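You operate a simulated robot arm through the tools that you are given. There is no shell and no other tool. Be economical: measure what you need, move in short steps, check, and stop when the job is done.

The job below is to be done with a simulated two-armed robot. You get a single attempt, and the scene is never put back.

## Task
Empty the tin marked heavy into the mixer and add two measures of water.
Fine: switch on, tin in the round dock, slider to feed and closed again; do not stir; the other tin stays. Set down upright: what you pick out.
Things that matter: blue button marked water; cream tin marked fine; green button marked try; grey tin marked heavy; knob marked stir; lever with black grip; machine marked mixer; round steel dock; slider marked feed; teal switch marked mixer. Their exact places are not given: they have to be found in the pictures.

Only the result counts: the job must be done as asked and must still hold three seconds after the hand-in. Knocking over, shifting, dropping, spilling or breaking anything else fails it.

## Robot
Two 7-joint arms with fingered hands on one trunk, hanging from a carriage that runs on a rail from [-1923, 17] to [57, -1] (x, y) and turns from -364 to 323 degrees about z. Base frame: it is fixed where the carriage stands at the start and does not move with it; the origin is on the floor, on the carriage's upright axis, x ahead of it, y to its left, z up. Lengths are in mm, angles in degrees, forces in N, time in s.
The left shoulder is at the start at [40, 176, 1553], the right one opposite. With the tool pointing down near the work surface each hand reaches from about 100 to 740 mm from the robot's upright axis, wherever it stands, measured 20 degrees to its own side. Places, roughly: blue button marked water [300, -400, 900]; green button marked try [100, -400, 900]; knob marked stir [200, -400, 900]; lever with black grip [200, -300, 1000]; machine marked mixer [100, -500, 600]; round steel dock [0, -500, 900]; slider marked feed [0, -400, 1000]; teal switch marked mixer [400, -400, 1000]. Payload 4 kg a hand.
The TCP of each hand is the grasp point between the finger pads, 30 mm short of the fingertips. In the tool frame z runs along the fingers and y along their closing line. Largest opening 104 mm; the body of the gripper starts 35 mm behind the TCP. The gripper is a hand of 4 fingers: y runs from the thumb to the fingers, the wrist lies at [-15, -104, -178] in the tool frame, and closing takes about 1.5 s.
Orientation is that of the tool frame in the base frame, as a unit quaternion [w, x, y, z]. With the fingers straight down and the wrist toward the robot, the tool's x, y and z point along [0, 1, 0], [1, 0, 0] and [0, 0, -1] of the base frame.

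## Interface
- The arms move only by the tool move_arm. It takes "left_steps", "right_steps" or both (then of equal length, played together; a hand with none holds still); each is a list of rows, each a list of 7 numbers: the turn, a rotation vector about the tool's x, y, z in units of 120 degrees (1.0 is 120 degrees), then the shift along the tool's x, y, z in units of 100 mm (1.0 is 100 mm), then the gripper command, from -1 (shut) to 1 (fully open), values between in proportion. In form: [[wx, wy, wz, tx, ty, tz, grip], ...]. A call has 1 to 20 rows; each row is the pose to reach, as a shift and turn from the pose commanded when the call began, along the tool's axes at that moment. A call with a number of a shift or a turn outside -1 to 1 is refused whole. Each row takes 0.2 s and may step no farther than 50 mm and 8.6 degrees from the row before; otherwise, or with a gripper value out of range, the whole call is refused. A pose out of reach is approached as far as the arm can. The call stops where the force on the tool passes 80 N (or 10 N more than at its start, if that is more) or the arm is blocked; 0.2 s more then pass. The fingers move at their own pace (about 153 mm/s each) and stop on an object; they squeeze with about 23 N. The grip force told is the motor's: it shows also when the fingers shut on nothing. Time passes only in rows, and 0.2 s behind the last, so rows that repeat a pose let the fingers close. It gives the time, the measured TCP pose, the force on the tool (base axes), the opening and the grip force at its end, in the units of the frame above (readings bear some noise), with the torque about the TCP (base axes, N m) and any sound that the robot's microphone picked up.
- Cameras (640 x 400 px; columns grow to the right, rows downward): "scene" is now at [190, -56.9, 1824.5]; the picture's right is [-0.88, -0.48, 0.00], its down [-0.42, 0.79, -0.45] and it looks along [0.21, -0.40, -0.89] (base axes); focal length 292 px, centre (320, 200). "left" rides on the left gripper at [-61, -92, -130] in its tool frame; the picture's right is [-0.81, -0.27, 0.52], its down [0.53, -0.71, 0.46] and it looks along [0.24, 0.64, 0.72] (tool axes); focal length 275 px, centre (320, 200). "right" rides on the right gripper at [61, -92, -130] in its tool frame; the picture's right is [-0.81, 0.28, -0.52], its down [-0.53, -0.71, 0.46] and it looks along [-0.24, 0.64, 0.72] (tool axes); focal length 275 px, centre (320, 200).
- camera(camera): a new picture of that camera. The clock stands still meanwhile.
- lift_body(by): slides the trunk up (or, below 0, down) by that many mm; the arms and the scene camera ride with it, the base frame stays. It gives what a move gives, with no picture.
- roll_base(legs): drives the robot by 1 to 6 legs, each [ahead, left, turn to the left] in mm, mm and degrees, along the robot's own axes; the way and the turn of a leg run together, so that a leg with both is an arc; at most 1500 mm and 180 degrees a leg. The arms and the cameras ride along, it lands a little off, and it stops where it bumps. It keeps to its track: a leg is cut to what the track allows. It gives what a move gives.
- set_grasp(shape, hand): the hand has 4 fingers and takes this shape, open, in about a second: jaw (thumb against the fingers, like two jaws); tri (thumb and two fingers); tip (a fingertip pinch); poke (one finger out to press); point (the index stretched); flat (the hand flat); cup (the hand cupped); fist (a fist). The gripper value then closes the fingers along that shape, each until it touches; the sizes above hold for jaw. It gives what a move gives, with no picture.
- head_to(pan, tilt): turns the head with the scene camera to pan (to the left, within 86 degrees either way) and tilt (down, from -29 to 69), counted from straight ahead of the robot. It gives what a move gives.
- pixel_to_xyz(camera, pixels): for up to 12 pixels [column, row] of the newest picture of that camera ("zoom" is the newest enlarged one), the place [x, y, z] in the base frame of the surface seen there, good to about 2 mm. The clock stands still meanwhile.
- zoom(camera, box): a new picture of the part [left, top, right, bottom] of that camera's present view, enlarged. The clock stands still meanwhile.
- finish_job(): hands the job in; it is judged then, once.

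Work in short steps. Measure before you move; look again where a grasp or a placing could have gone wrong, and mend it. You have 80 turns and 70 pictures in all, those below and enlarged ones among them. Open the grippers and draw the arms clear of the work before you hand the job in, unless the task says otherwise; then end with one line.

The tools are called as name(argument=value, ...) on one line, values as JSON. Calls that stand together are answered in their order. move_arm: Moves the arms, as the interface text tells. Its arguments: {"type":"object","properties":{"left_steps":{"type":"array","items":{"type":"array","items":{"type":"number"}}},"right_steps":{"type":"array","items":{"type":"array","items":{"type":"number"}}}},"required":[]} The other tools are called the same way: lift_body (by) slides the trunk up or down; set_grasp (shape, hand) gives the hand a shape; roll_base (legs) drives the base; head_to (pan, tilt) turns the head that bears the scene camera; camera (camera) takes a picture; pixel_to_xyz (camera, pixels) gives the place of the surface under pixels of a picture; zoom (camera, box) takes an enlarged picture of a part of a camera's view; finish_job () hands the job in.

At the start:

```text
t: 0.0
left_eef_pos: [604.8, -50.3, 1312.0]
left_ee_rot: [-0.001, 0.707, 0.707, 0.001]
left_contact_force: [-0.1, 0.8, 0.5]
left_wrist_torque: [-0.01, -0.01, 0.01]
left_opening: 103.8
left_finger_force: 0.0
left_shape: jaw
right_eef_pos: [352.9, -479.9, 1296.7]
right_ee_rot: [0.0, 0.707, 0.707, 0.001]
right_contact_force: [-0.2, 0.5, 0.6]
right_wrist_torque: [0.01, 0.01, 0.0]
right_opening: 103.7
right_finger_force: 0.1
right_shape: jaw
trunk travel left (down, up): [-675.0, 88.0]
robot x, y, heading: [-0.5, -2.3, 0.1]
head pan, tilt: [-61.6, 63.2]
```

scene: 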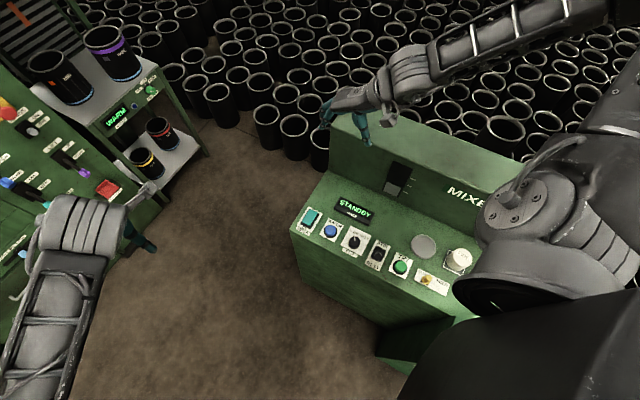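
right: 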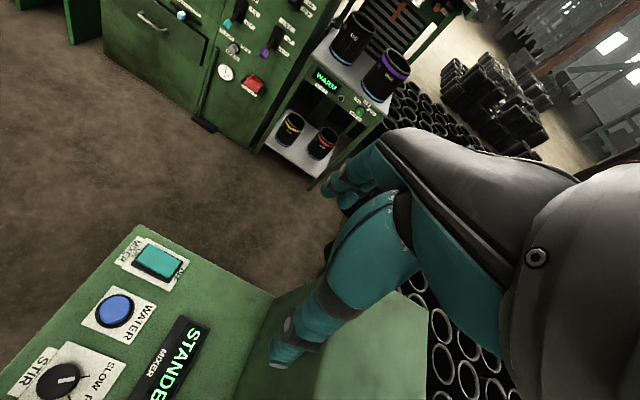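
left: 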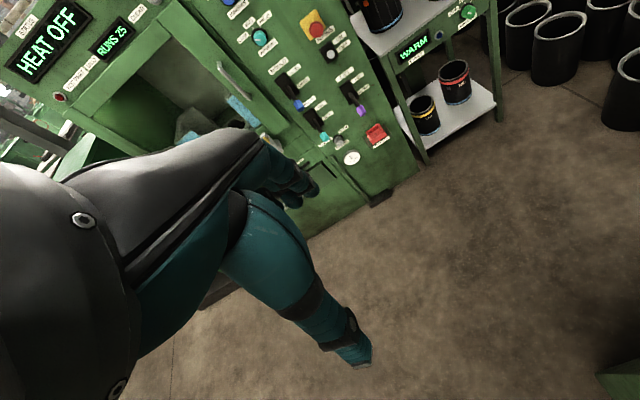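

The mixer panel is at about (370,240) in the scene picture. I enlarge it to read the labels and look for the tins.

zoom(camera="scene", box=[280, 140, 480, 300])

head_to(pan=-86, tilt=50)

camera(camera="scene")

```text
2.50 times, centred on (380, 220) of scene
```

zoom: 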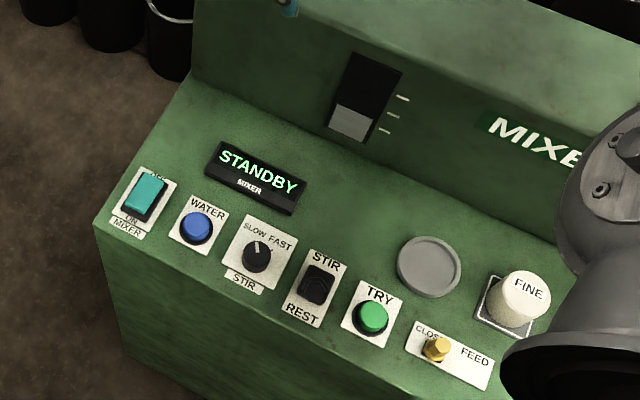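

```text
t: 0.9
left_eef_pos: [606.6, -50.7, 1311.3]
left_ee_rot: [0.001, 0.707, 0.707, 0.0]
left_contact_force: [0.2, 1.1, -0.1]
left_wrist_torque: [-0.01, 0.0, 0.01]
left_opening: 103.5
left_finger_force: 0.0
left_shape: jaw
right_eef_pos: [352.3, -480.8, 1297.5]
right_ee_rot: [0.0, 0.707, 0.707, 0.0]
right_contact_force: [0.3, -0.1, -0.2]
right_wrist_torque: [-0.01, 0.01, -0.02]
right_opening: 104.0
right_finger_force: 0.1
right_shape: jaw
trunk travel left (down, up): [-675.0, 88.0]
robot x, y, heading: [-0.5, 2.1, -0.2]
head pan, tilt: [-85.9, 50.0]
```

```text
65 pictures are left
```

scene: 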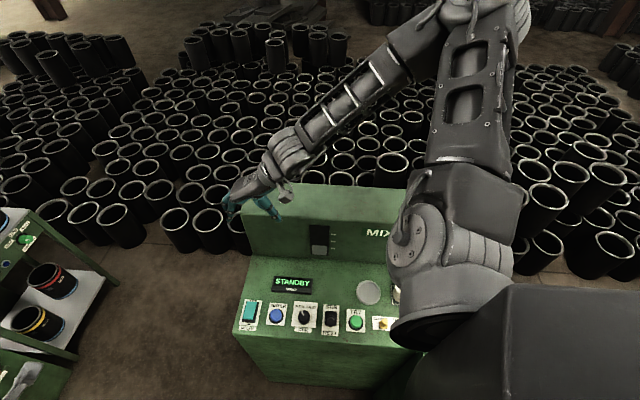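

The right arm hides the far end of the panel. I measure the panel and the machine's top before turning to face it.

pixel_to_xyz(camera="scene", pixels=[[350, 190], [249, 313], [276, 315], [304, 318], [331, 316], [356, 322], [382, 324], [369, 292], [320, 240], [290, 283], [394, 294], [272, 188]])

```text
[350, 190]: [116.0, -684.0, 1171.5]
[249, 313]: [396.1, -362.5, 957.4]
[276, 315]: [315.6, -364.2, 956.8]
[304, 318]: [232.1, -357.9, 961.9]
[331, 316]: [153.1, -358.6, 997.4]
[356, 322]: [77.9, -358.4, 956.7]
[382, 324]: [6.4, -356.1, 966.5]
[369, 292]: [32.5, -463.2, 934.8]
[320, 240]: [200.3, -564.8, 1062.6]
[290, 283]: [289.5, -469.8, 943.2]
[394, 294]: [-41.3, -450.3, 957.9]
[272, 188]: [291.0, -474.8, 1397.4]
```

The machine's top is at 1171 mm, below my fingertips at about 1280, so I can turn 90 degrees right to face the mixer.

roll_base(legs=[[0, 0, -90]])

head_to(pan=0, tilt=60)

camera(camera="scene")

```text
t: 5.0
left_eef_pos: [-22.2, -606.6, 1313.1]
left_ee_rot: [0.0, 1.0, 0.023, 0.0]
left_contact_force: [0.1, -1.2, -0.2]
left_wrist_torque: [0.0, 0.01, -0.01]
left_opening: 103.6
left_finger_force: 0.0
left_shape: jaw
right_eef_pos: [-463.7, -374.8, 1297.7]
right_ee_rot: [0.0, 1.0, 0.022, 0.0]
right_contact_force: [0.7, -0.3, 0.0]
right_wrist_torque: [0.01, 0.01, 0.0]
right_opening: 103.6
right_finger_force: 0.1
right_shape: jaw
trunk travel left (down, up): [-675.0, 88.0]
robot x, y, heading: [0.8, -0.7, -87.3]
head pan, tilt: [-85.9, 50.0]
```

```text
t: 6.6
left_eef_pos: [-22.6, -607.5, 1312.1]
left_ee_rot: [0.001, 1.0, 0.023, 0.0]
left_contact_force: [0.8, 0.0, -0.4]
left_wrist_torque: [0.0, 0.02, 0.02]
left_opening: 103.6
left_finger_force: 0.1
left_shape: jaw
right_eef_pos: [-464.0, -374.4, 1296.5]
right_ee_rot: [0.0, 1.0, 0.023, 0.0]
right_contact_force: [-0.4, 0.0, 0.7]
right_wrist_torque: [-0.03, -0.03, 0.0]
right_opening: 103.9
right_finger_force: 0.0
right_shape: jaw
trunk travel left (down, up): [-675.0, 88.0]
robot x, y, heading: [-0.5, -1.9, -87.6]
head pan, tilt: [0.0, 60.0]
```

```text
64 pictures are left
```

scene: 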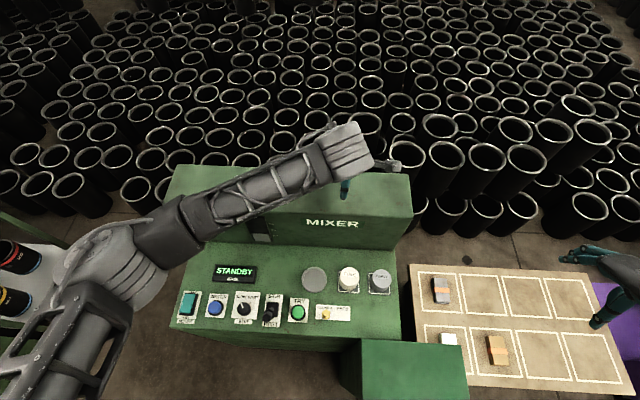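

Both tins show now: cream at (348,278) and grey at (380,281). I enlarge the panel.

zoom(camera="scene", box=[250, 230, 410, 330])

zoom(camera="scene", box=[160, 230, 320, 330])

pixel_to_xyz(camera="scene", pixels=[[380, 275], [348, 272], [314, 280], [326, 314], [340, 314], [380, 288], [348, 288], [396, 320], [400, 400], [314, 268], [314, 292], [304, 280]])

```text
4.00 times, centred on (330, 280) of scene
```

zoom: 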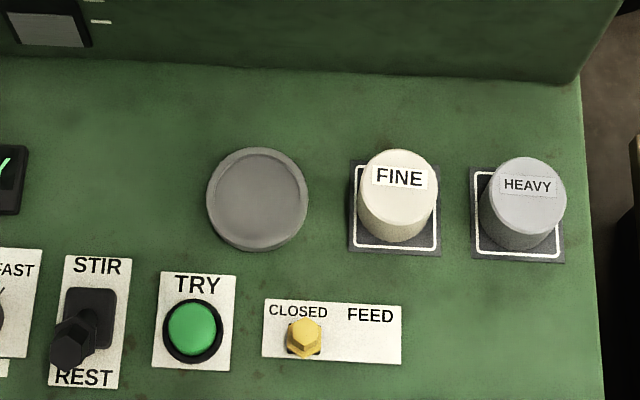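

```text
4.00 times, centred on (240, 280) of scene
```

zoom: 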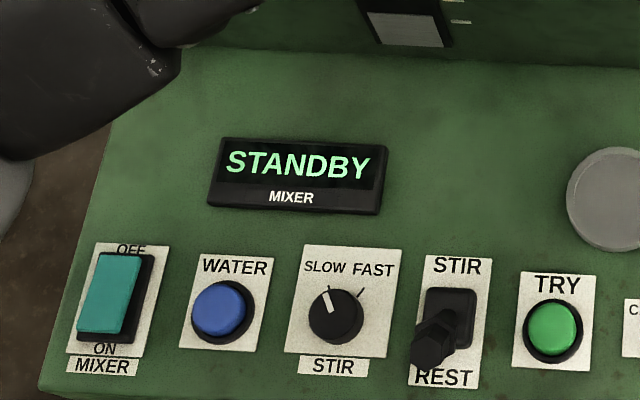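

```text
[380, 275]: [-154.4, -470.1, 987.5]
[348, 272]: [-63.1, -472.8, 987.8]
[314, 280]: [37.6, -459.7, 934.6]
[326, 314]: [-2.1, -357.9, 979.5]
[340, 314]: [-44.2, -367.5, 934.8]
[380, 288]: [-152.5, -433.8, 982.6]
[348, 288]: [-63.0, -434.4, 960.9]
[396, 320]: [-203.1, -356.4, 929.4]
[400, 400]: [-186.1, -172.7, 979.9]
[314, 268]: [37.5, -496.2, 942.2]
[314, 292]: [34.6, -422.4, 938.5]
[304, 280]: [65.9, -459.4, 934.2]
```

The display reads STANDBY. The teal switch at x≈396 has its ON end toward me, and the water button is at x≈316. I shape the left hand to poke and turn 50 degrees left, which swings it to the switch with the hands still high.

set_grasp(hand="left", shape="poke")

roll_base(legs=[[0, 0, 48]])

camera(camera="scene")

camera(camera="left")

```text
t: 7.5
left_eef_pos: [-22.4, -608.3, 1311.9]
left_ee_rot: [0.0, 1.0, 0.023, 0.0]
left_contact_force: [1.0, -0.7, -0.2]
left_wrist_torque: [0.01, -0.02, 0.01]
left_opening: 0.2
left_finger_force: 0.1
left_shape: poke
right_eef_pos: [-463.2, -374.7, 1297.2]
right_ee_rot: [0.0, 1.0, 0.023, 0.0]
right_contact_force: [0.1, -0.5, 0.9]
right_wrist_torque: [-0.03, 0.05, 0.02]
right_opening: 103.5
right_finger_force: 0.1
right_shape: jaw
trunk travel left (down, up): [-675.0, 88.0]
robot x, y, heading: [-0.2, 0.3, -87.6]
head pan, tilt: [0.0, 60.0]
```

```text
t: 10.1
left_eef_pos: [430.9, -428.3, 1312.2]
left_ee_rot: [0.0, 0.907, 0.422, 0.001]
left_contact_force: [0.0, -0.2, 0.6]
left_wrist_torque: [-0.01, 0.0, 0.03]
left_opening: 0.0
left_finger_force: 0.0
left_shape: poke
right_eef_pos: [-39.5, -596.1, 1297.0]
right_ee_rot: [0.0, 0.907, 0.422, 0.0]
right_contact_force: [-0.3, 0.3, 0.4]
right_wrist_torque: [0.0, 0.05, -0.01]
right_opening: 103.7
right_finger_force: 0.0
right_shape: jaw
trunk travel left (down, up): [-675.0, 88.0]
robot x, y, heading: [-2.8, -1.9, -39.7]
head pan, tilt: [0.0, 60.0]
```

```text
61 pictures are left
```

scene: 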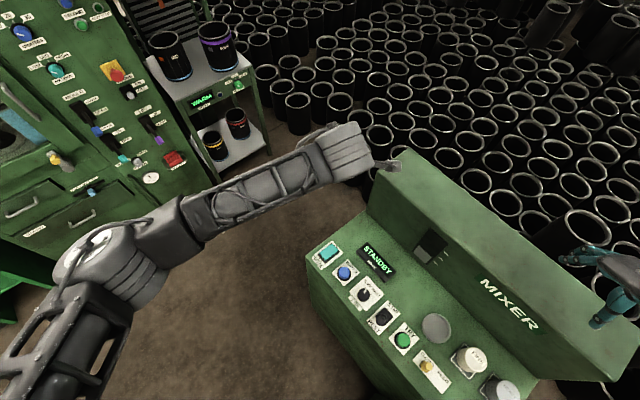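

```text
60 pictures are left
```

left: 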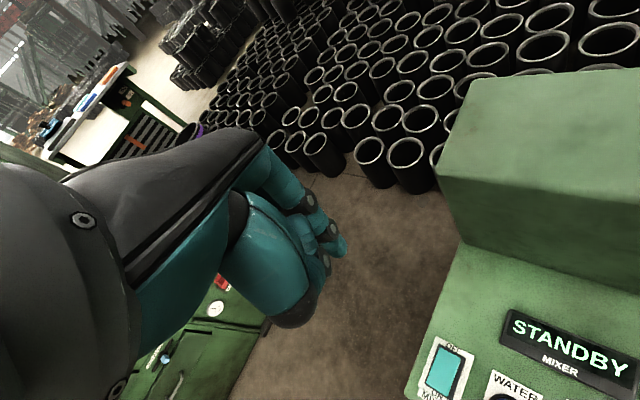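

The poking fingertip shows at about (345,250) in the left picture. I enlarge and measure both it and the switch.

zoom(camera="left", box=[240, 180, 400, 280])

zoom(camera="scene", box=[300, 230, 380, 290])

pixel_to_xyz(camera="left", pixels=[[344, 249], [338, 245], [330, 262], [314, 290], [325, 240]])

```text
4.00 times, centred on (320, 230) of left
```

zoom: 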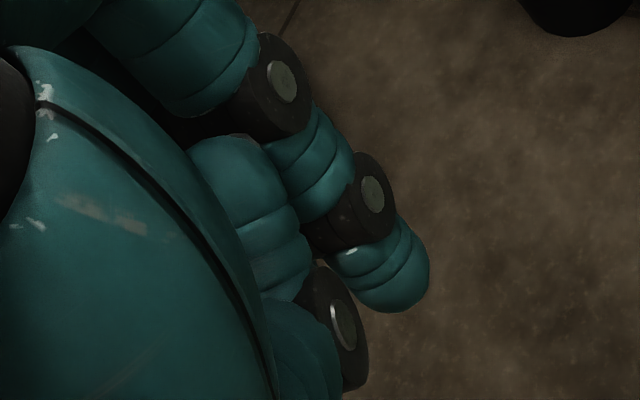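

```text
6.67 times, centred on (340, 260) of scene
```

zoom: 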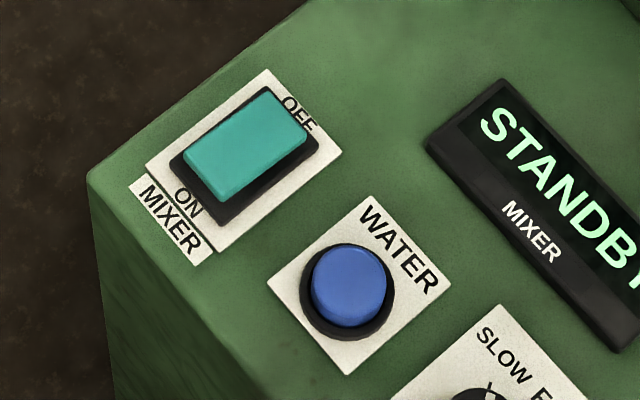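

```text
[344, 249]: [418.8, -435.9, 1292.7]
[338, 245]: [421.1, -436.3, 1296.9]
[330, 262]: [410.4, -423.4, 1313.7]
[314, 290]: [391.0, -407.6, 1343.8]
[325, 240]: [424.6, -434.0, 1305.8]
```

I measure the rocker's two ends and the water button on the enlarged picture.

pixel_to_xyz(camera="zoom", pixels=[[205, 160], [225, 185], [215, 172], [245, 143], [270, 110], [290, 130], [350, 280], [365, 300], [222, 210]])

```text
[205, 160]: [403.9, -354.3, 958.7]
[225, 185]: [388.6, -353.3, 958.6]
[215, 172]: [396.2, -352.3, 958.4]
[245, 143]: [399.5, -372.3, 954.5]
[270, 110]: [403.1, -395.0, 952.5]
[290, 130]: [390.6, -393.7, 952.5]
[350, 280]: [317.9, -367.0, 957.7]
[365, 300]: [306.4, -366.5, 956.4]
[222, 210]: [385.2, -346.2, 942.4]
```

The raised ON end is at (396,-354,958). I bring the left hand over it and start lowering.

move_arm(left_steps=[[0, 0, 0, 0.2, -0.37, 0, -1], [0, 0, 0, 0.39, -0.75, 0, -1], [0, 0, 0, 0.39, -0.75, 0.4, -1], [0, 0, 0, 0.39, -0.75, 0.8, -1], [0, 0, 0, 0.39, -0.75, 1, -1]])

move_arm(left_steps=[[0, 0, 0, 0, 0, 0.4, -1], [0, 0, 0, 0, 0, 0.8, -1], [0, 0, 0, 0, 0, 1, -1], [0, 0, 0, 0, 0, 1, -1]])

move_arm(left_steps=[[0, 0, 0, 0, 0, 0.4, -1], [0, 0, 0, 0, 0, 0.8, -1], [0, 0, 0, 0, 0, 0.9, -1], [0, 0, 0, 0, 0, 0.9, -1]])

camera(camera="left")

camera(camera="scene")

```text
t: 11.2
left_eef_pos: [396.4, -349.0, 1213.8]
left_ee_rot: [0.0, 0.907, 0.422, 0.0]
left_contact_force: [-0.5, -0.5, 0.2]
left_wrist_torque: [0.0, 0.0, 0.03]
left_opening: 0.0
left_finger_force: 0.0
left_shape: poke
right_eef_pos: [-40.2, -594.1, 1297.0]
right_ee_rot: [0.0, 0.907, 0.422, 0.0]
right_contact_force: [0.3, -0.5, 0.2]
right_wrist_torque: [0.0, 0.0, -0.02]
right_opening: 103.7
right_finger_force: 0.1
right_shape: jaw
trunk travel left (down, up): [-675.0, 88.0]
robot x, y, heading: [3.5, 0.9, -40.0]
head pan, tilt: [0.0, 60.0]
```

```text
t: 12.2
left_eef_pos: [396.5, -348.3, 1113.4]
left_ee_rot: [0.0, 0.906, 0.422, 0.001]
left_contact_force: [0.7, -1.2, 0.4]
left_wrist_torque: [0.0, -0.01, 0.0]
left_opening: 0.1
left_finger_force: 0.0
left_shape: poke
right_eef_pos: [-39.6, -595.4, 1297.0]
right_ee_rot: [0.0, 0.907, 0.422, 0.0]
right_contact_force: [0.8, 0.1, -0.7]
right_wrist_torque: [0.0, -0.02, 0.03]
right_opening: 103.7
right_finger_force: 0.0
right_shape: jaw
trunk travel left (down, up): [-675.0, 88.0]
robot x, y, heading: [-1.4, -1.1, -40.3]
head pan, tilt: [0.0, 60.0]
```

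```text
t: 13.2
left_eef_pos: [399.7, -351.6, 1021.7]
left_ee_rot: [0.001, 0.907, 0.422, 0.0]
left_contact_force: [0.5, -0.1, 0.3]
left_wrist_torque: [0.01, -0.02, -0.01]
left_opening: 0.1
left_finger_force: 0.1
left_shape: poke
right_eef_pos: [-39.6, -595.1, 1296.8]
right_ee_rot: [0.0, 0.907, 0.421, 0.0]
right_contact_force: [0.5, -0.7, -0.2]
right_wrist_torque: [0.02, 0.0, 0.02]
right_opening: 103.6
right_finger_force: 0.0
right_shape: jaw
trunk travel left (down, up): [-675.0, 88.0]
robot x, y, heading: [-3.6, -0.9, -40.2]
head pan, tilt: [0.0, 60.0]
```

```text
57 pictures are left
```

left: 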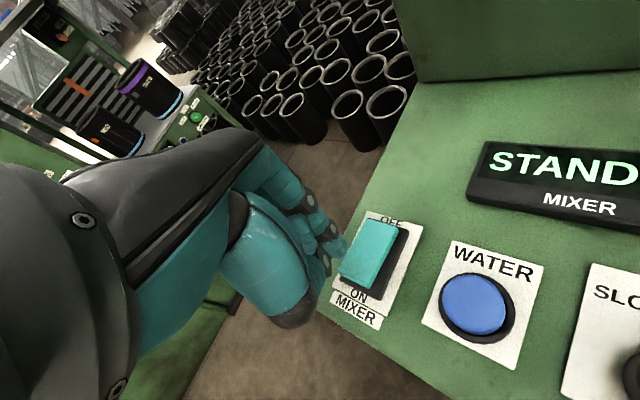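

```text
56 pictures are left
```

scene: 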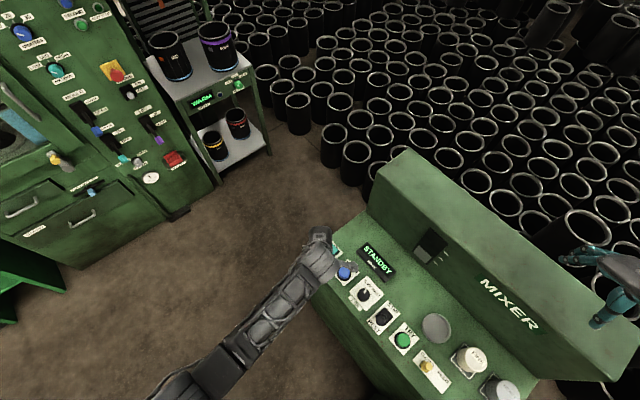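

The fingertip is at (344,248), just left of the switch in this view. I measure it again against the switch.

pixel_to_xyz(camera="left", pixels=[[343, 247], [345, 252], [340, 242], [352, 270], [370, 278], [385, 230], [475, 300]])

zoom(camera="left", box=[300, 200, 420, 330])

```text
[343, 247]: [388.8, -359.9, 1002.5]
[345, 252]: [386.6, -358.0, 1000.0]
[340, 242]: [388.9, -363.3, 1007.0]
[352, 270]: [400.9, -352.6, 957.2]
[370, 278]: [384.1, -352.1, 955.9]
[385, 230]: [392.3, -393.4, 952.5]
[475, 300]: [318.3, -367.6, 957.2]
```

```text
3.08 times, centred on (360, 265) of left
```

zoom: 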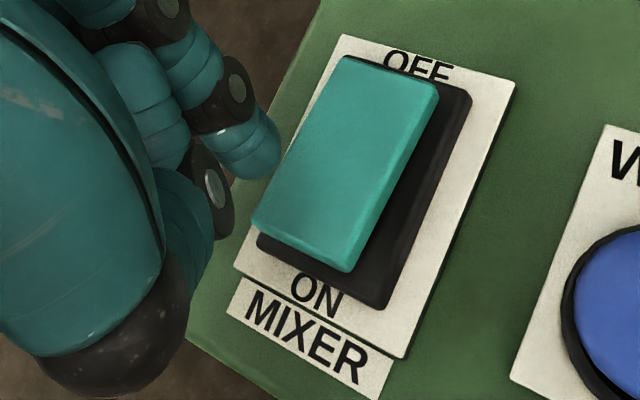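

The fingertip's centre is about (396,-361), so I shift 9 mm toward the ON end and press down gently in small rows.

move_arm(left_steps=[[0, 0, 0, 0.07, -0.06, 0, -1], [0, 0, 0, 0.07, -0.06, 0.2, -1], [0, 0, 0, 0.07, -0.06, 0.3, -1], [0, 0, 0, 0.07, -0.06, 0.35, -1], [0, 0, 0, 0.07, -0.06, 0.39, -1], [0, 0, 0, 0.07, -0.06, 0.42, -1], [0, 0, 0, 0.07, -0.06, 0.42, -1]])

zoom(camera="left", box=[300, 120, 640, 330])

```text
t: 14.8
left_eef_pos: [398.6, -341.3, 980.9]
left_ee_rot: [0.0, 0.907, 0.422, 0.0]
left_contact_force: [-1.3, 0.7, 4.4]
left_wrist_torque: [-0.02, 0.05, 0.01]
left_opening: 0.1
left_finger_force: 0.0
left_shape: poke
right_eef_pos: [-39.6, -595.1, 1297.5]
right_ee_rot: [0.0, 0.907, 0.422, -0.001]
right_contact_force: [0.6, -0.1, 0.0]
right_wrist_torque: [0.01, 0.0, -0.01]
right_opening: 103.5
right_finger_force: 0.0
right_shape: jaw
trunk travel left (down, up): [-675.0, 88.0]
robot x, y, heading: [2.3, 2.7, -39.9]
head pan, tilt: [0.0, 60.0]
```

```text
1.88 times, centred on (470, 225) of left
```

zoom: 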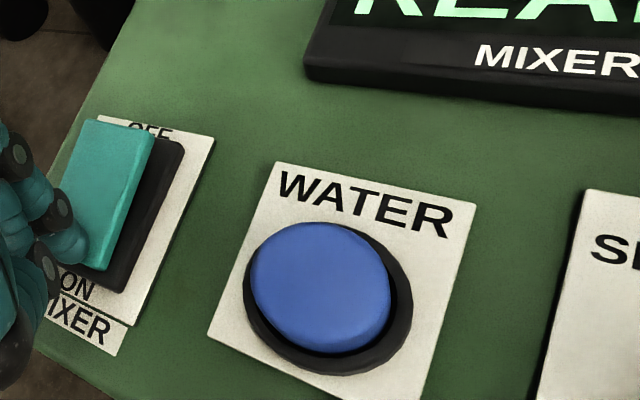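

The display now says READY, so the mixer is on. I raise the left hand and draw it left while bringing the right hand in toward where the tin will be.

move_arm(left_steps=[[0, 0, 0, 0, 0, -0.25, -1], [0, 0, 0, 0, 0, -0.5, -1], [0, 0, 0, 0, 0, -0.75, -1], [0, 0, 0, 0, 0, -1, -1]], right_steps=[[0, 0, 0, 0.25, 0.1, 0, 1], [0, 0, 0, 0.5, 0.2, 0, 1], [0, 0, 0, 0.75, 0.3, 0, 1], [0, 0, 0, 1, 0.4, 0, 1]])

move_arm(left_steps=[[0, 0, 0, 0.2, 0, -0.25, -1], [0, 0, 0, 0.4, 0, -0.5, -1], [0, 0, 0, 0.6, 0, -0.75, -1], [0, 0, 0, 0.8, 0, -1, -1]], right_steps=[[0, 0, 0, 0.25, 0.1, 0, 1], [0, 0, 0, 0.5, 0.2, 0, 1], [0, 0, 0, 0.75, 0.3, 0, 1], [0, 0, 0, 1, 0.4, 0, 1]])

move_arm(left_steps=[[0, 0, 0, 0.2, 0, -0.25, -1], [0, 0, 0, 0.4, 0, -0.5, -1], [0, 0, 0, 0.6, 0, -0.75, -1], [0, 0, 0, 0.8, 0, -1, -1]], right_steps=[[0, 0, 0, 0.25, 0, 0, 1], [0, 0, 0, 0.5, 0, 0, 1], [0, 0, 0, 0.75, 0, 0, 1], [0, 0, 0, 1, 0, 0, 1]])

roll_base(legs=[[0, 0, -50]])

camera(camera="right")

camera(camera="scene")

```text
t: 15.8
left_eef_pos: [397.2, -342.2, 1083.0]
left_ee_rot: [0.0, 0.907, 0.422, 0.0]
left_contact_force: [-0.2, -0.4, -0.3]
left_wrist_torque: [-0.01, 0.01, -0.02]
left_opening: 0.0
left_finger_force: 0.0
left_shape: poke
right_eef_pos: [55.0, -542.9, 1297.6]
right_ee_rot: [0.0, 0.907, 0.422, 0.0]
right_contact_force: [-0.9, -1.0, -0.3]
right_wrist_torque: [-0.01, -0.03, -0.03]
right_opening: 104.0
right_finger_force: 0.1
right_shape: jaw
trunk travel left (down, up): [-675.0, 88.0]
robot x, y, heading: [-0.1, 4.4, -40.0]
head pan, tilt: [0.0, 60.0]
```

```text
t: 16.9
left_eef_pos: [450.3, -279.3, 1182.5]
left_ee_rot: [0.0, 0.907, 0.422, 0.0]
left_contact_force: [0.1, 0.9, 0.8]
left_wrist_torque: [0.01, -0.03, 0.03]
left_opening: 0.1
left_finger_force: 0.0
left_shape: poke
right_eef_pos: [151.6, -491.2, 1297.3]
right_ee_rot: [0.0, 0.906, 0.423, 0.0]
right_contact_force: [-0.7, -0.2, 0.1]
right_wrist_torque: [0.02, -0.02, 0.01]
right_opening: 103.6
right_finger_force: 0.1
right_shape: jaw
trunk travel left (down, up): [-675.0, 88.0]
robot x, y, heading: [0.2, 0.6, -40.1]
head pan, tilt: [0.0, 60.0]
```

```text
t: 17.9
left_eef_pos: [503.1, -220.4, 1278.2]
left_ee_rot: [-0.001, 0.907, 0.422, 0.0]
left_contact_force: [0.0, -0.2, 0.7]
left_wrist_torque: [-0.01, -0.02, 0.02]
left_opening: 0.1
left_finger_force: 0.0
left_shape: poke
right_eef_pos: [215.2, -417.4, 1296.8]
right_ee_rot: [0.0, 0.907, 0.422, 0.0]
right_contact_force: [0.3, -0.2, 0.1]
right_wrist_torque: [0.03, -0.04, 0.0]
right_opening: 104.0
right_finger_force: 0.1
right_shape: jaw
trunk travel left (down, up): [-675.0, 88.0]
robot x, y, heading: [0.6, 2.2, -40.0]
head pan, tilt: [0.0, 60.0]
```

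```text
t: 20.5
left_eef_pos: [150.5, -529.8, 1278.8]
left_ee_rot: [-0.001, 1.0, -0.005, 0.0]
left_contact_force: [-0.3, 0.8, -0.6]
left_wrist_torque: [0.0, -0.01, 0.02]
left_opening: 0.0
left_finger_force: 0.1
left_shape: poke
right_eef_pos: [-185.4, -430.4, 1295.6]
right_ee_rot: [0.0, 1.0, -0.006, 0.0]
right_contact_force: [0.2, -0.6, 0.8]
right_wrist_torque: [0.02, -0.02, 0.01]
right_opening: 103.6
right_finger_force: 0.0
right_shape: jaw
trunk travel left (down, up): [-675.0, 88.0]
robot x, y, heading: [-0.2, -2.9, -90.6]
head pan, tilt: [0.0, 60.0]
```

```text
53 pictures are left
```

right: 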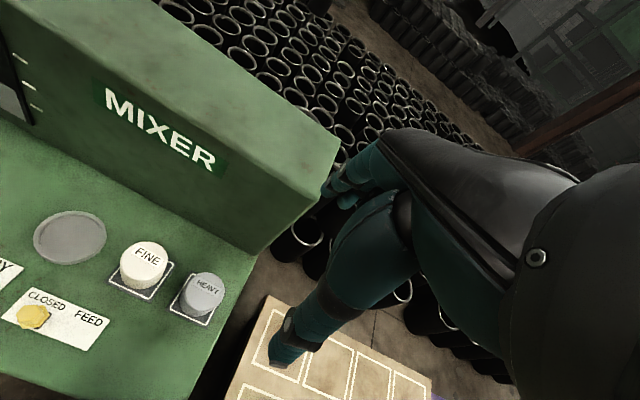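

```text
52 pictures are left
```

scene: 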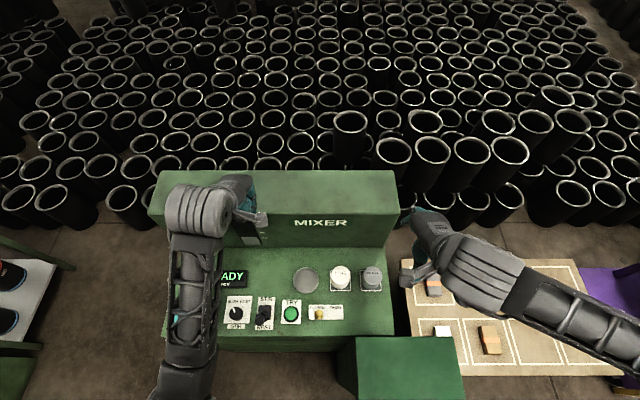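

Now I face the panel squarely. I enlarge the two tins and the dock to measure them.

zoom(camera="scene", box=[285, 250, 395, 330])

pixel_to_xyz(camera="scene", pixels=[[372, 268], [372, 274], [365, 274], [379, 274], [362, 280], [372, 286]])

```text
5.00 times, centred on (340, 290) of scene
```

zoom: 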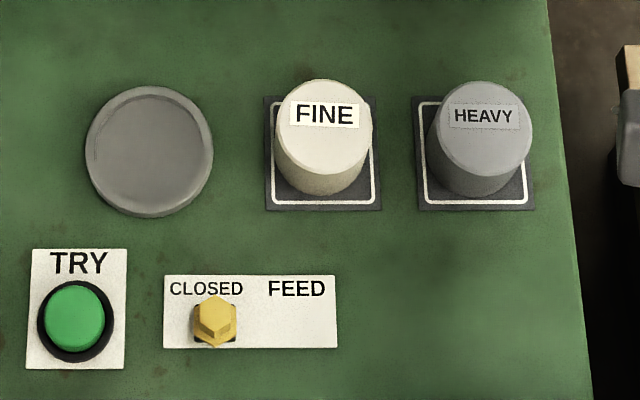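

```text
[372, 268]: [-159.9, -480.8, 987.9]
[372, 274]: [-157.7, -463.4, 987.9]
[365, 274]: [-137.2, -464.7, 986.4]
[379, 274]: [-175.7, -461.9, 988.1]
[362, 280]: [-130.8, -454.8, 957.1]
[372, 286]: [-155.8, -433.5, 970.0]
```

pixel_to_xyz(camera="zoom", pixels=[[434, 130], [530, 130], [483, 86], [480, 172], [150, 150], [95, 150], [205, 150], [150, 92], [150, 205], [215, 308], [216, 335], [326, 140]])

```text
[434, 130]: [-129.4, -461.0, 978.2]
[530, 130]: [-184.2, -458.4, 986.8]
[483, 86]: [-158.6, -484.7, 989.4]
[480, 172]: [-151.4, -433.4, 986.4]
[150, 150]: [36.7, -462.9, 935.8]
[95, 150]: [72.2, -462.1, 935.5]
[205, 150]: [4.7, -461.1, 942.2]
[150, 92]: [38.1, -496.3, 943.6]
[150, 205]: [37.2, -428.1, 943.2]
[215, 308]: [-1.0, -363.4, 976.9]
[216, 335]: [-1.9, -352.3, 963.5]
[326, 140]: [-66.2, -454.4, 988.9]
```

The grey tin's centre is (-156.5,-459) with its top at 988; the dock's centre is (38,-462) with its rim at 943. I bring the right hand, open, over the tin and lower it partway.

move_arm(right_steps=[[0, 0, 0, 0.29, 0.28, 0, 1], [0, 0, 0, 0.29, 0.28, 0.4, 1], [0, 0, 0, 0.29, 0.28, 0.8, 1], [0, 0, 0, 0.29, 0.28, 1, 1]])

move_arm(right_steps=[[0, 0, 0, 0, 0, 0.4, 1], [0, 0, 0, 0, 0, 0.8, 1], [0, 0, 0, 0, 0, 1, 1], [0, 0, 0, 0, 0, 1, 1]])

move_arm(right_steps=[[0, 0, 0, 0, 0, 0.2, 1], [0, 0, 0, 0, 0, 0.4, 1], [0, 0, 0, 0, 0, 0.6, 1], [0, 0, 0, 0, 0, 0.6, 1]])

camera(camera="right")

zoom(camera="scene", box=[280, 220, 440, 320])

```text
t: 21.5
left_eef_pos: [150.0, -528.5, 1280.3]
left_ee_rot: [0.0, 1.0, -0.005, 0.0]
left_contact_force: [1.1, -0.3, 0.2]
left_wrist_torque: [-0.01, 0.01, -0.02]
left_opening: 0.0
left_finger_force: 0.0
left_shape: poke
right_eef_pos: [-157.7, -458.4, 1196.5]
right_ee_rot: [0.0, 1.0, -0.005, 0.0]
right_contact_force: [-0.5, -0.2, -0.1]
right_wrist_torque: [0.01, -0.02, 0.04]
right_opening: 103.6
right_finger_force: 0.0
right_shape: jaw
trunk travel left (down, up): [-675.0, 88.0]
robot x, y, heading: [2.7, 2.2, -90.5]
head pan, tilt: [0.0, 60.0]
```

```text
t: 22.5
left_eef_pos: [150.6, -529.2, 1279.8]
left_ee_rot: [0.0, 1.0, -0.005, 0.0]
left_contact_force: [0.1, 0.7, -0.4]
left_wrist_torque: [0.03, 0.03, 0.0]
left_opening: 0.0
left_finger_force: 0.0
left_shape: poke
right_eef_pos: [-156.3, -460.6, 1097.3]
right_ee_rot: [-0.001, 1.0, -0.005, 0.0]
right_contact_force: [0.8, 0.1, 0.0]
right_wrist_torque: [0.04, 0.01, 0.01]
right_opening: 103.8
right_finger_force: 0.1
right_shape: jaw
trunk travel left (down, up): [-675.0, 88.0]
robot x, y, heading: [-2.9, 1.5, -90.8]
head pan, tilt: [0.0, 60.0]
```

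```text
t: 23.5
left_eef_pos: [150.4, -528.4, 1277.3]
left_ee_rot: [0.0, 1.0, -0.005, -0.001]
left_contact_force: [-0.2, -0.8, 0.8]
left_wrist_torque: [-0.02, 0.0, 0.0]
left_opening: 0.1
left_finger_force: 0.1
left_shape: poke
right_eef_pos: [-155.6, -462.0, 1036.6]
right_ee_rot: [-0.002, 1.0, -0.007, -0.004]
right_contact_force: [-0.1, -0.7, -0.2]
right_wrist_torque: [0.02, -0.02, 0.01]
right_opening: 103.7
right_finger_force: 0.0
right_shape: jaw
trunk travel left (down, up): [-675.0, 88.0]
robot x, y, heading: [2.9, -2.0, -90.6]
head pan, tilt: [0.0, 60.0]
```

```text
50 pictures are left
```

right: 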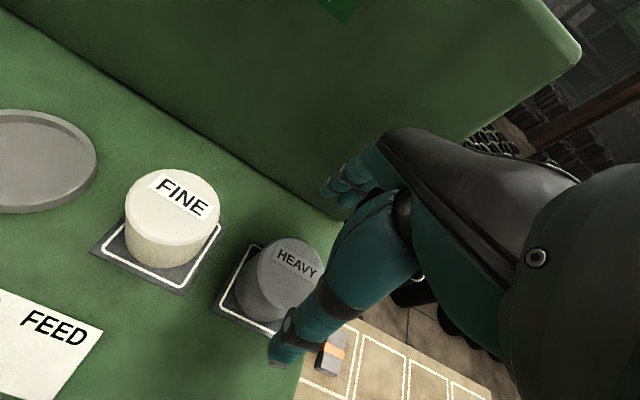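

```text
4.00 times, centred on (360, 270) of scene
```

zoom: 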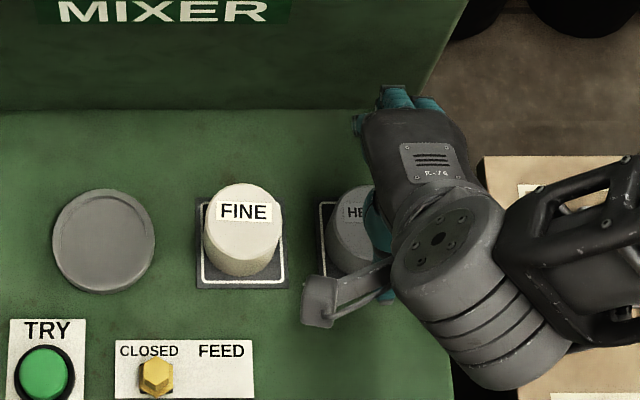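

The tin sits between the thumb and the fingers, clear of the cream one. I lower to TCP z≈978 and close.

move_arm(right_steps=[[0, 0, 0, 0, 0, 0.2, 1], [0, 0, 0, 0, 0, 0.4, 1], [0, 0, 0, 0, 0, 0.58, 1], [0, 0, 0, 0, 0, 0.58, 1]])

camera(camera="right")

```text
t: 24.5
left_eef_pos: [148.7, -528.4, 1280.1]
left_ee_rot: [0.0, 1.0, -0.005, 0.0]
left_contact_force: [0.0, 0.1, -0.3]
left_wrist_torque: [0.01, 0.0, -0.02]
left_opening: 0.0
left_finger_force: 0.0
left_shape: poke
right_eef_pos: [-157.2, -462.5, 1036.7]
right_ee_rot: [-0.004, 1.0, -0.007, -0.003]
right_contact_force: [0.5, 0.1, -0.8]
right_wrist_torque: [0.03, -0.01, 0.01]
right_opening: 103.7
right_finger_force: 0.0
right_shape: jaw
right hand out of reach, approached as far as the arm can: row 1, 2, 3, 4
trunk travel left (down, up): [-675.0, 88.0]
robot x, y, heading: [0.2, -3.2, -90.5]
head pan, tilt: [0.0, 60.0]
```

```text
48 pictures are left
```

right: 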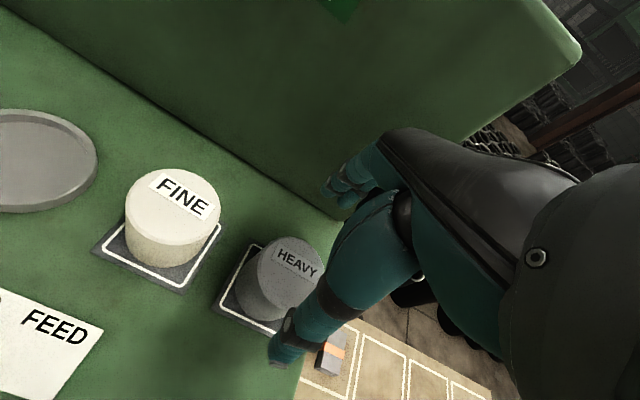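

The arm has reached its lower limit, so the trunk must go down instead. I first raise the left hand for clearance, then lower the trunk by 56.

move_arm(left_steps=[[0, 0, 0, 0, 0, -0.4, -1], [0, 0, 0, 0, 0, -0.8, -1], [0, 0, 0, 0, 0, -1, -1]])

lift_body(by=-56)

camera(camera="right")

zoom(camera="scene", box=[280, 220, 440, 320])

```text
t: 25.3
left_eef_pos: [149.9, -528.2, 1377.1]
left_ee_rot: [0.0, 1.0, -0.007, 0.0]
left_contact_force: [-0.2, 0.0, -0.1]
left_wrist_torque: [0.03, 0.02, -0.03]
left_opening: 0.1
left_finger_force: 0.0
left_shape: poke
right_eef_pos: [-156.8, -463.1, 1036.9]
right_ee_rot: [-0.004, 1.0, -0.007, -0.003]
right_contact_force: [-0.3, 0.0, -0.5]
right_wrist_torque: [-0.02, 0.01, -0.02]
right_opening: 103.5
right_finger_force: 0.1
right_shape: jaw
trunk travel left (down, up): [-675.0, 88.0]
robot x, y, heading: [-0.6, -0.2, -90.7]
head pan, tilt: [0.0, 60.0]
```

```text
t: 26.3
left_eef_pos: [150.3, -528.6, 1321.4]
left_ee_rot: [0.0, 1.0, -0.005, 0.0]
left_contact_force: [0.2, -0.6, -0.8]
left_wrist_torque: [0.05, -0.03, 0.03]
left_opening: 0.0
left_finger_force: 0.1
left_shape: poke
right_eef_pos: [-157.8, -462.2, 980.9]
right_ee_rot: [-0.002, 1.0, -0.006, -0.003]
right_contact_force: [0.0, -0.2, 0.5]
right_wrist_torque: [0.01, -0.02, -0.01]
right_opening: 103.5
right_finger_force: 0.1
right_shape: jaw
trunk travel left (down, up): [-619.0, 144.0]
robot x, y, heading: [1.2, 0.4, -90.4]
head pan, tilt: [0.0, 60.0]
```

```text
47 pictures are left
```

right: 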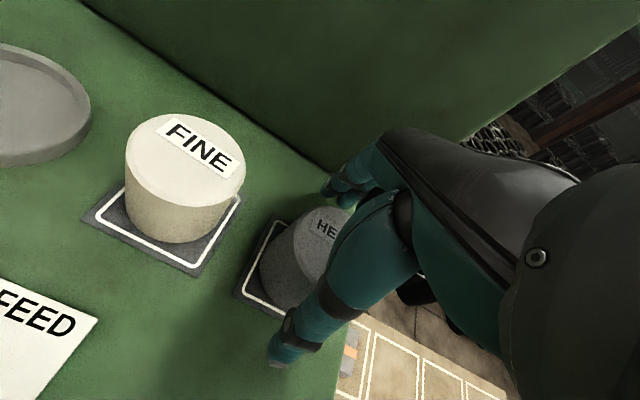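

```text
4.00 times, centred on (360, 270) of scene
```

zoom: 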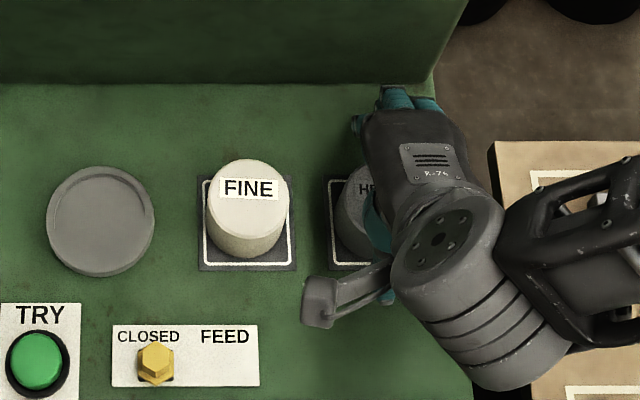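

The fingers straddle the tin at TCP z≈981. I close the right hand in place.

move_arm(right_steps=[[0, 0, 0, 0, 0, 0, 0], [0, 0, 0, 0, 0, 0, -0.5], [0, 0, 0, 0, 0, 0, -1], [0, 0, 0, 0, 0, 0, -1], [0, 0, 0, 0, 0, 0, -1], [0, 0, 0, 0, 0, 0, -1], [0, 0, 0, 0, 0, 0, -1], [0, 0, 0, 0, 0, 0, -1]])

camera(camera="right")

```text
t: 28.1
left_eef_pos: [149.3, -527.0, 1319.8]
left_ee_rot: [0.0, 1.0, -0.004, 0.0]
left_contact_force: [0.1, 0.1, -0.1]
left_wrist_torque: [0.0, -0.01, -0.03]
left_opening: 0.0
left_finger_force: 0.0
left_shape: poke
right_eef_pos: [-156.7, -463.0, 981.2]
right_ee_rot: [-0.004, 1.0, -0.007, -0.002]
right_contact_force: [-0.7, 0.6, -1.5]
right_wrist_torque: [-0.02, -0.01, 0.01]
right_opening: 48.2
right_finger_force: 22.8
right_shape: jaw
trunk travel left (down, up): [-619.0, 144.0]
robot x, y, heading: [-0.9, 1.3, -90.8]
head pan, tilt: [0.0, 60.0]
```

```text
45 pictures are left
```

right: 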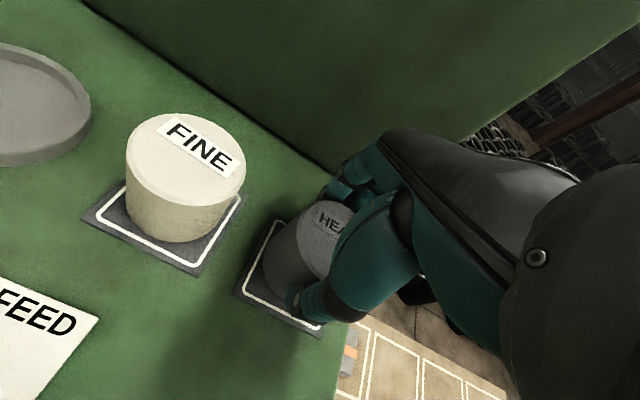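

Gripped: opening 48, force 23 N. I lift with the trunk by 90 so that the tin clears the cream one, and look.

lift_body(by=90)

camera(camera="right")

```text
t: 29.4
left_eef_pos: [149.5, -527.3, 1410.1]
left_ee_rot: [-0.001, 1.0, -0.005, 0.001]
left_contact_force: [-0.3, 0.6, 0.5]
left_wrist_torque: [0.0, -0.01, -0.02]
left_opening: 0.2
left_finger_force: 0.0
left_shape: poke
right_eef_pos: [-156.3, -462.0, 1070.6]
right_ee_rot: [-0.004, 1.0, -0.007, -0.003]
right_contact_force: [-0.2, -0.2, -2.3]
right_wrist_torque: [0.01, -0.01, -0.04]
right_opening: 48.3
right_finger_force: 23.4
right_shape: jaw
trunk travel left (down, up): [-709.0, 54.0]
robot x, y, heading: [0.4, 0.2, -90.4]
head pan, tilt: [0.0, 60.0]
```

```text
44 pictures are left
```

right: 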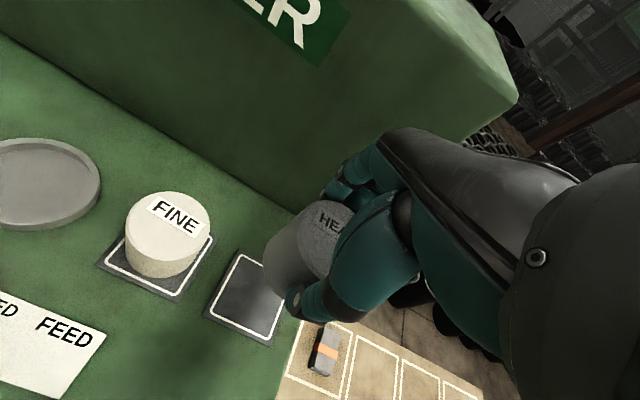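

The tin is up and straight, bottom near 1020. I carry it 100 mm toward the dock and move the left hand away by as much.

move_arm(right_steps=[[0, 0, 0, 0.25, 0, 0, -1], [0, 0, 0, 0.5, 0, 0, -1], [0, 0, 0, 0.75, 0, 0, -1], [0, 0, 0, 1, 0, 0, -1]], left_steps=[[0, 0, 0, 0.25, 0, 0, -1], [0, 0, 0, 0.5, 0, 0, -1], [0, 0, 0, 0.75, 0, 0, -1], [0, 0, 0, 1, 0, 0, -1]])

```text
t: 30.4
left_eef_pos: [250.3, -530.2, 1410.2]
left_ee_rot: [0.0, 1.0, -0.005, 0.0]
left_contact_force: [-0.5, 0.3, 0.7]
left_wrist_torque: [-0.01, 0.01, -0.01]
left_opening: 0.2
left_finger_force: 0.1
left_shape: poke
right_eef_pos: [-55.9, -463.9, 1070.2]
right_ee_rot: [-0.003, 1.0, -0.007, -0.003]
right_contact_force: [-0.5, 0.5, -1.2]
right_wrist_torque: [0.01, 0.0, 0.0]
right_opening: 48.2
right_finger_force: 22.8
right_shape: jaw
trunk travel left (down, up): [-709.0, 54.0]
robot x, y, heading: [2.7, -0.9, -90.5]
head pan, tilt: [0.0, 60.0]
```

Continuing 94 mm to bring the tin over the dock at x≈38, then a look from both cameras.

move_arm(right_steps=[[0, 0, 0, 0.25, 0, 0, -1], [0, 0, 0, 0.5, 0, 0, -1], [0, 0, 0, 0.75, 0, 0, -1], [0, 0, 0, 0.94, -0.01, 0, -1], [0, 0, 0, 0.94, -0.01, 0, -1]])

camera(camera="right")

zoom(camera="scene", box=[240, 220, 400, 320])

```text
t: 31.6
left_eef_pos: [248.4, -530.6, 1409.6]
left_ee_rot: [-0.001, 1.0, -0.005, -0.001]
left_contact_force: [-0.2, 0.2, -0.4]
left_wrist_torque: [-0.02, 0.01, -0.01]
left_opening: 0.0
left_finger_force: 0.1
left_shape: poke
right_eef_pos: [37.9, -463.4, 1070.1]
right_ee_rot: [-0.003, 1.0, -0.007, -0.002]
right_contact_force: [0.1, 0.1, -2.4]
right_wrist_torque: [0.01, 0.01, -0.01]
right_opening: 48.0
right_finger_force: 23.2
right_shape: jaw
trunk travel left (down, up): [-709.0, 54.0]
robot x, y, heading: [-2.8, -3.4, -90.7]
head pan, tilt: [0.0, 60.0]
```

```text
43 pictures are left
```

right: 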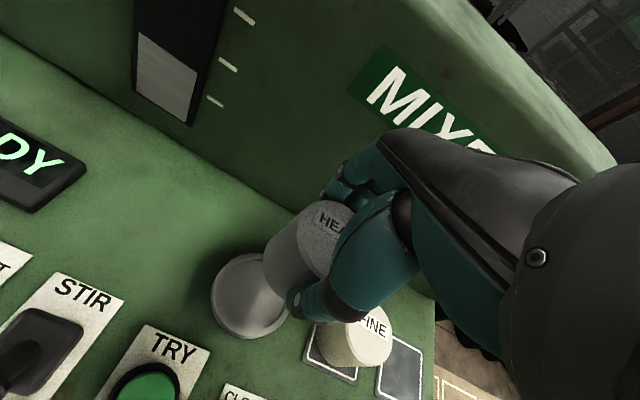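

```text
4.00 times, centred on (320, 270) of scene
```

zoom: 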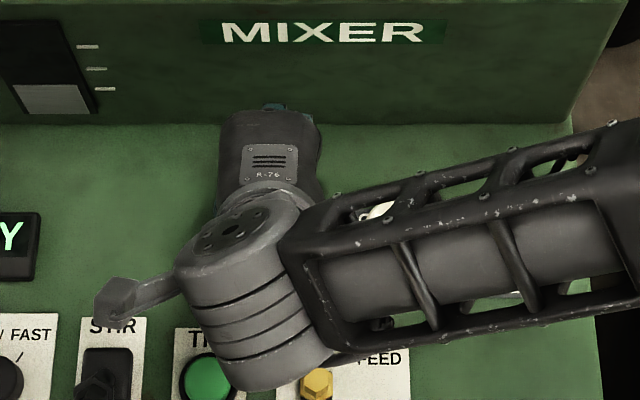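

I measure a few points on the held tin to check its centre over the dock.

pixel_to_xyz(camera="right", pixels=[[303, 218], [320, 230], [326, 210], [340, 208], [267, 262], [275, 285], [300, 250], [307, 262], [250, 256], [214, 295], [250, 338]])

```text
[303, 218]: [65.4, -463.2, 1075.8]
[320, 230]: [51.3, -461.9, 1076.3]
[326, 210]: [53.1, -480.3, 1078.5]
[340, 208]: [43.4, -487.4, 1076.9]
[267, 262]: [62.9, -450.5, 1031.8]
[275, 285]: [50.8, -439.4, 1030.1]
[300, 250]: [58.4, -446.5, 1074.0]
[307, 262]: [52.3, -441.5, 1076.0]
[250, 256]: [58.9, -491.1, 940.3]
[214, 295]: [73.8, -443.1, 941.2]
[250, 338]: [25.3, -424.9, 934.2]
```

The tin's centre is about (39,-463), within 2 mm of the dock's. I lower it with the trunk, 80 mm first.

lift_body(by=-80)

camera(camera="right")

```text
t: 32.7
left_eef_pos: [249.2, -530.9, 1330.0]
left_ee_rot: [0.0, 1.0, -0.005, -0.001]
left_contact_force: [0.4, -0.5, 0.8]
left_wrist_torque: [0.0, 0.04, 0.0]
left_opening: 0.1
left_finger_force: 0.1
left_shape: poke
right_eef_pos: [38.9, -463.4, 991.0]
right_ee_rot: [-0.003, 1.0, -0.007, -0.003]
right_contact_force: [-0.7, -0.4, -2.0]
right_wrist_torque: [0.0, 0.02, 0.06]
right_opening: 48.4
right_finger_force: 23.2
right_shape: jaw
trunk travel left (down, up): [-629.0, 134.0]
robot x, y, heading: [-5.4, 0.5, -90.7]
head pan, tilt: [0.0, 60.0]
```

```text
41 pictures are left
```

right: 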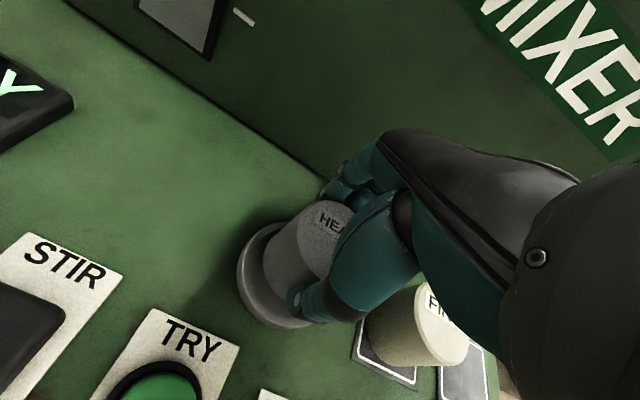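

Centred above the dock with a small gap left. I lower in small trunk steps, watching the force.

lift_body(by=-5)

lift_body(by=-2)

```text
t: 33.3
left_eef_pos: [249.7, -529.6, 1324.5]
left_ee_rot: [0.0, 1.0, -0.005, 0.0]
left_contact_force: [-0.4, 0.5, 0.1]
left_wrist_torque: [0.02, 0.04, 0.0]
left_opening: 0.2
left_finger_force: 0.0
left_shape: poke
right_eef_pos: [38.1, -464.6, 986.9]
right_ee_rot: [-0.004, 1.0, -0.008, -0.002]
right_contact_force: [0.4, 0.2, -1.9]
right_wrist_torque: [-0.02, 0.02, 0.03]
right_opening: 47.9
right_finger_force: 23.0
right_shape: jaw
trunk travel left (down, up): [-624.0, 139.0]
robot x, y, heading: [-0.3, 1.7, -90.3]
head pan, tilt: [0.0, 60.0]
```

```text
t: 33.8
left_eef_pos: [248.8, -529.9, 1323.4]
left_ee_rot: [0.0, 1.0, -0.005, 0.0]
left_contact_force: [-0.5, -0.5, 0.8]
left_wrist_torque: [0.02, -0.06, 0.03]
left_opening: 0.0
left_finger_force: 0.0
left_shape: poke
right_eef_pos: [38.3, -463.7, 983.5]
right_ee_rot: [-0.004, 1.0, -0.007, -0.002]
right_contact_force: [0.8, -1.1, -2.1]
right_wrist_torque: [-0.01, -0.01, 0.0]
right_opening: 48.1
right_finger_force: 22.8
right_shape: jaw
trunk travel left (down, up): [-622.0, 141.0]
robot x, y, heading: [-1.5, 1.7, -90.4]
head pan, tilt: [0.0, 60.0]
```

lift_body(by=-2)

zoom(camera="right", box=[210, 170, 370, 340])

```text
t: 34.3
left_eef_pos: [249.9, -530.2, 1322.1]
left_ee_rot: [0.0, 1.0, -0.005, 0.0]
left_contact_force: [-0.7, 0.2, -0.2]
left_wrist_torque: [0.0, -0.02, 0.0]
left_opening: 0.0
left_finger_force: 0.2
left_shape: poke
right_eef_pos: [37.8, -464.7, 982.2]
right_ee_rot: [-0.003, 1.0, -0.007, -0.002]
right_contact_force: [0.0, 0.8, 4.1]
right_wrist_torque: [0.01, 0.03, 0.01]
right_opening: 48.0
right_finger_force: 23.1
right_shape: jaw
trunk travel left (down, up): [-620.0, 143.0]
robot x, y, heading: [-3.2, -1.1, -90.7]
head pan, tilt: [0.0, 60.0]
```

```text
2.35 times, centred on (290, 255) of right
```

zoom: 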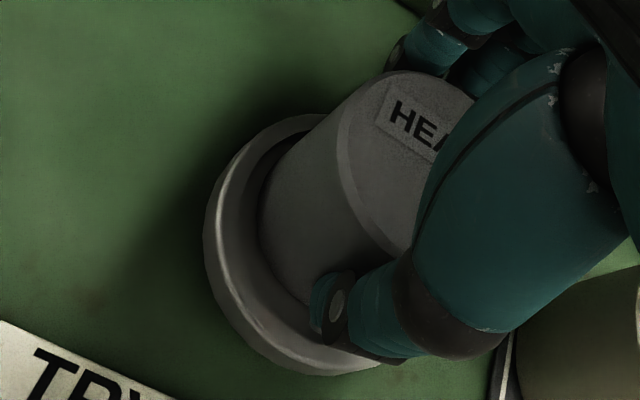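

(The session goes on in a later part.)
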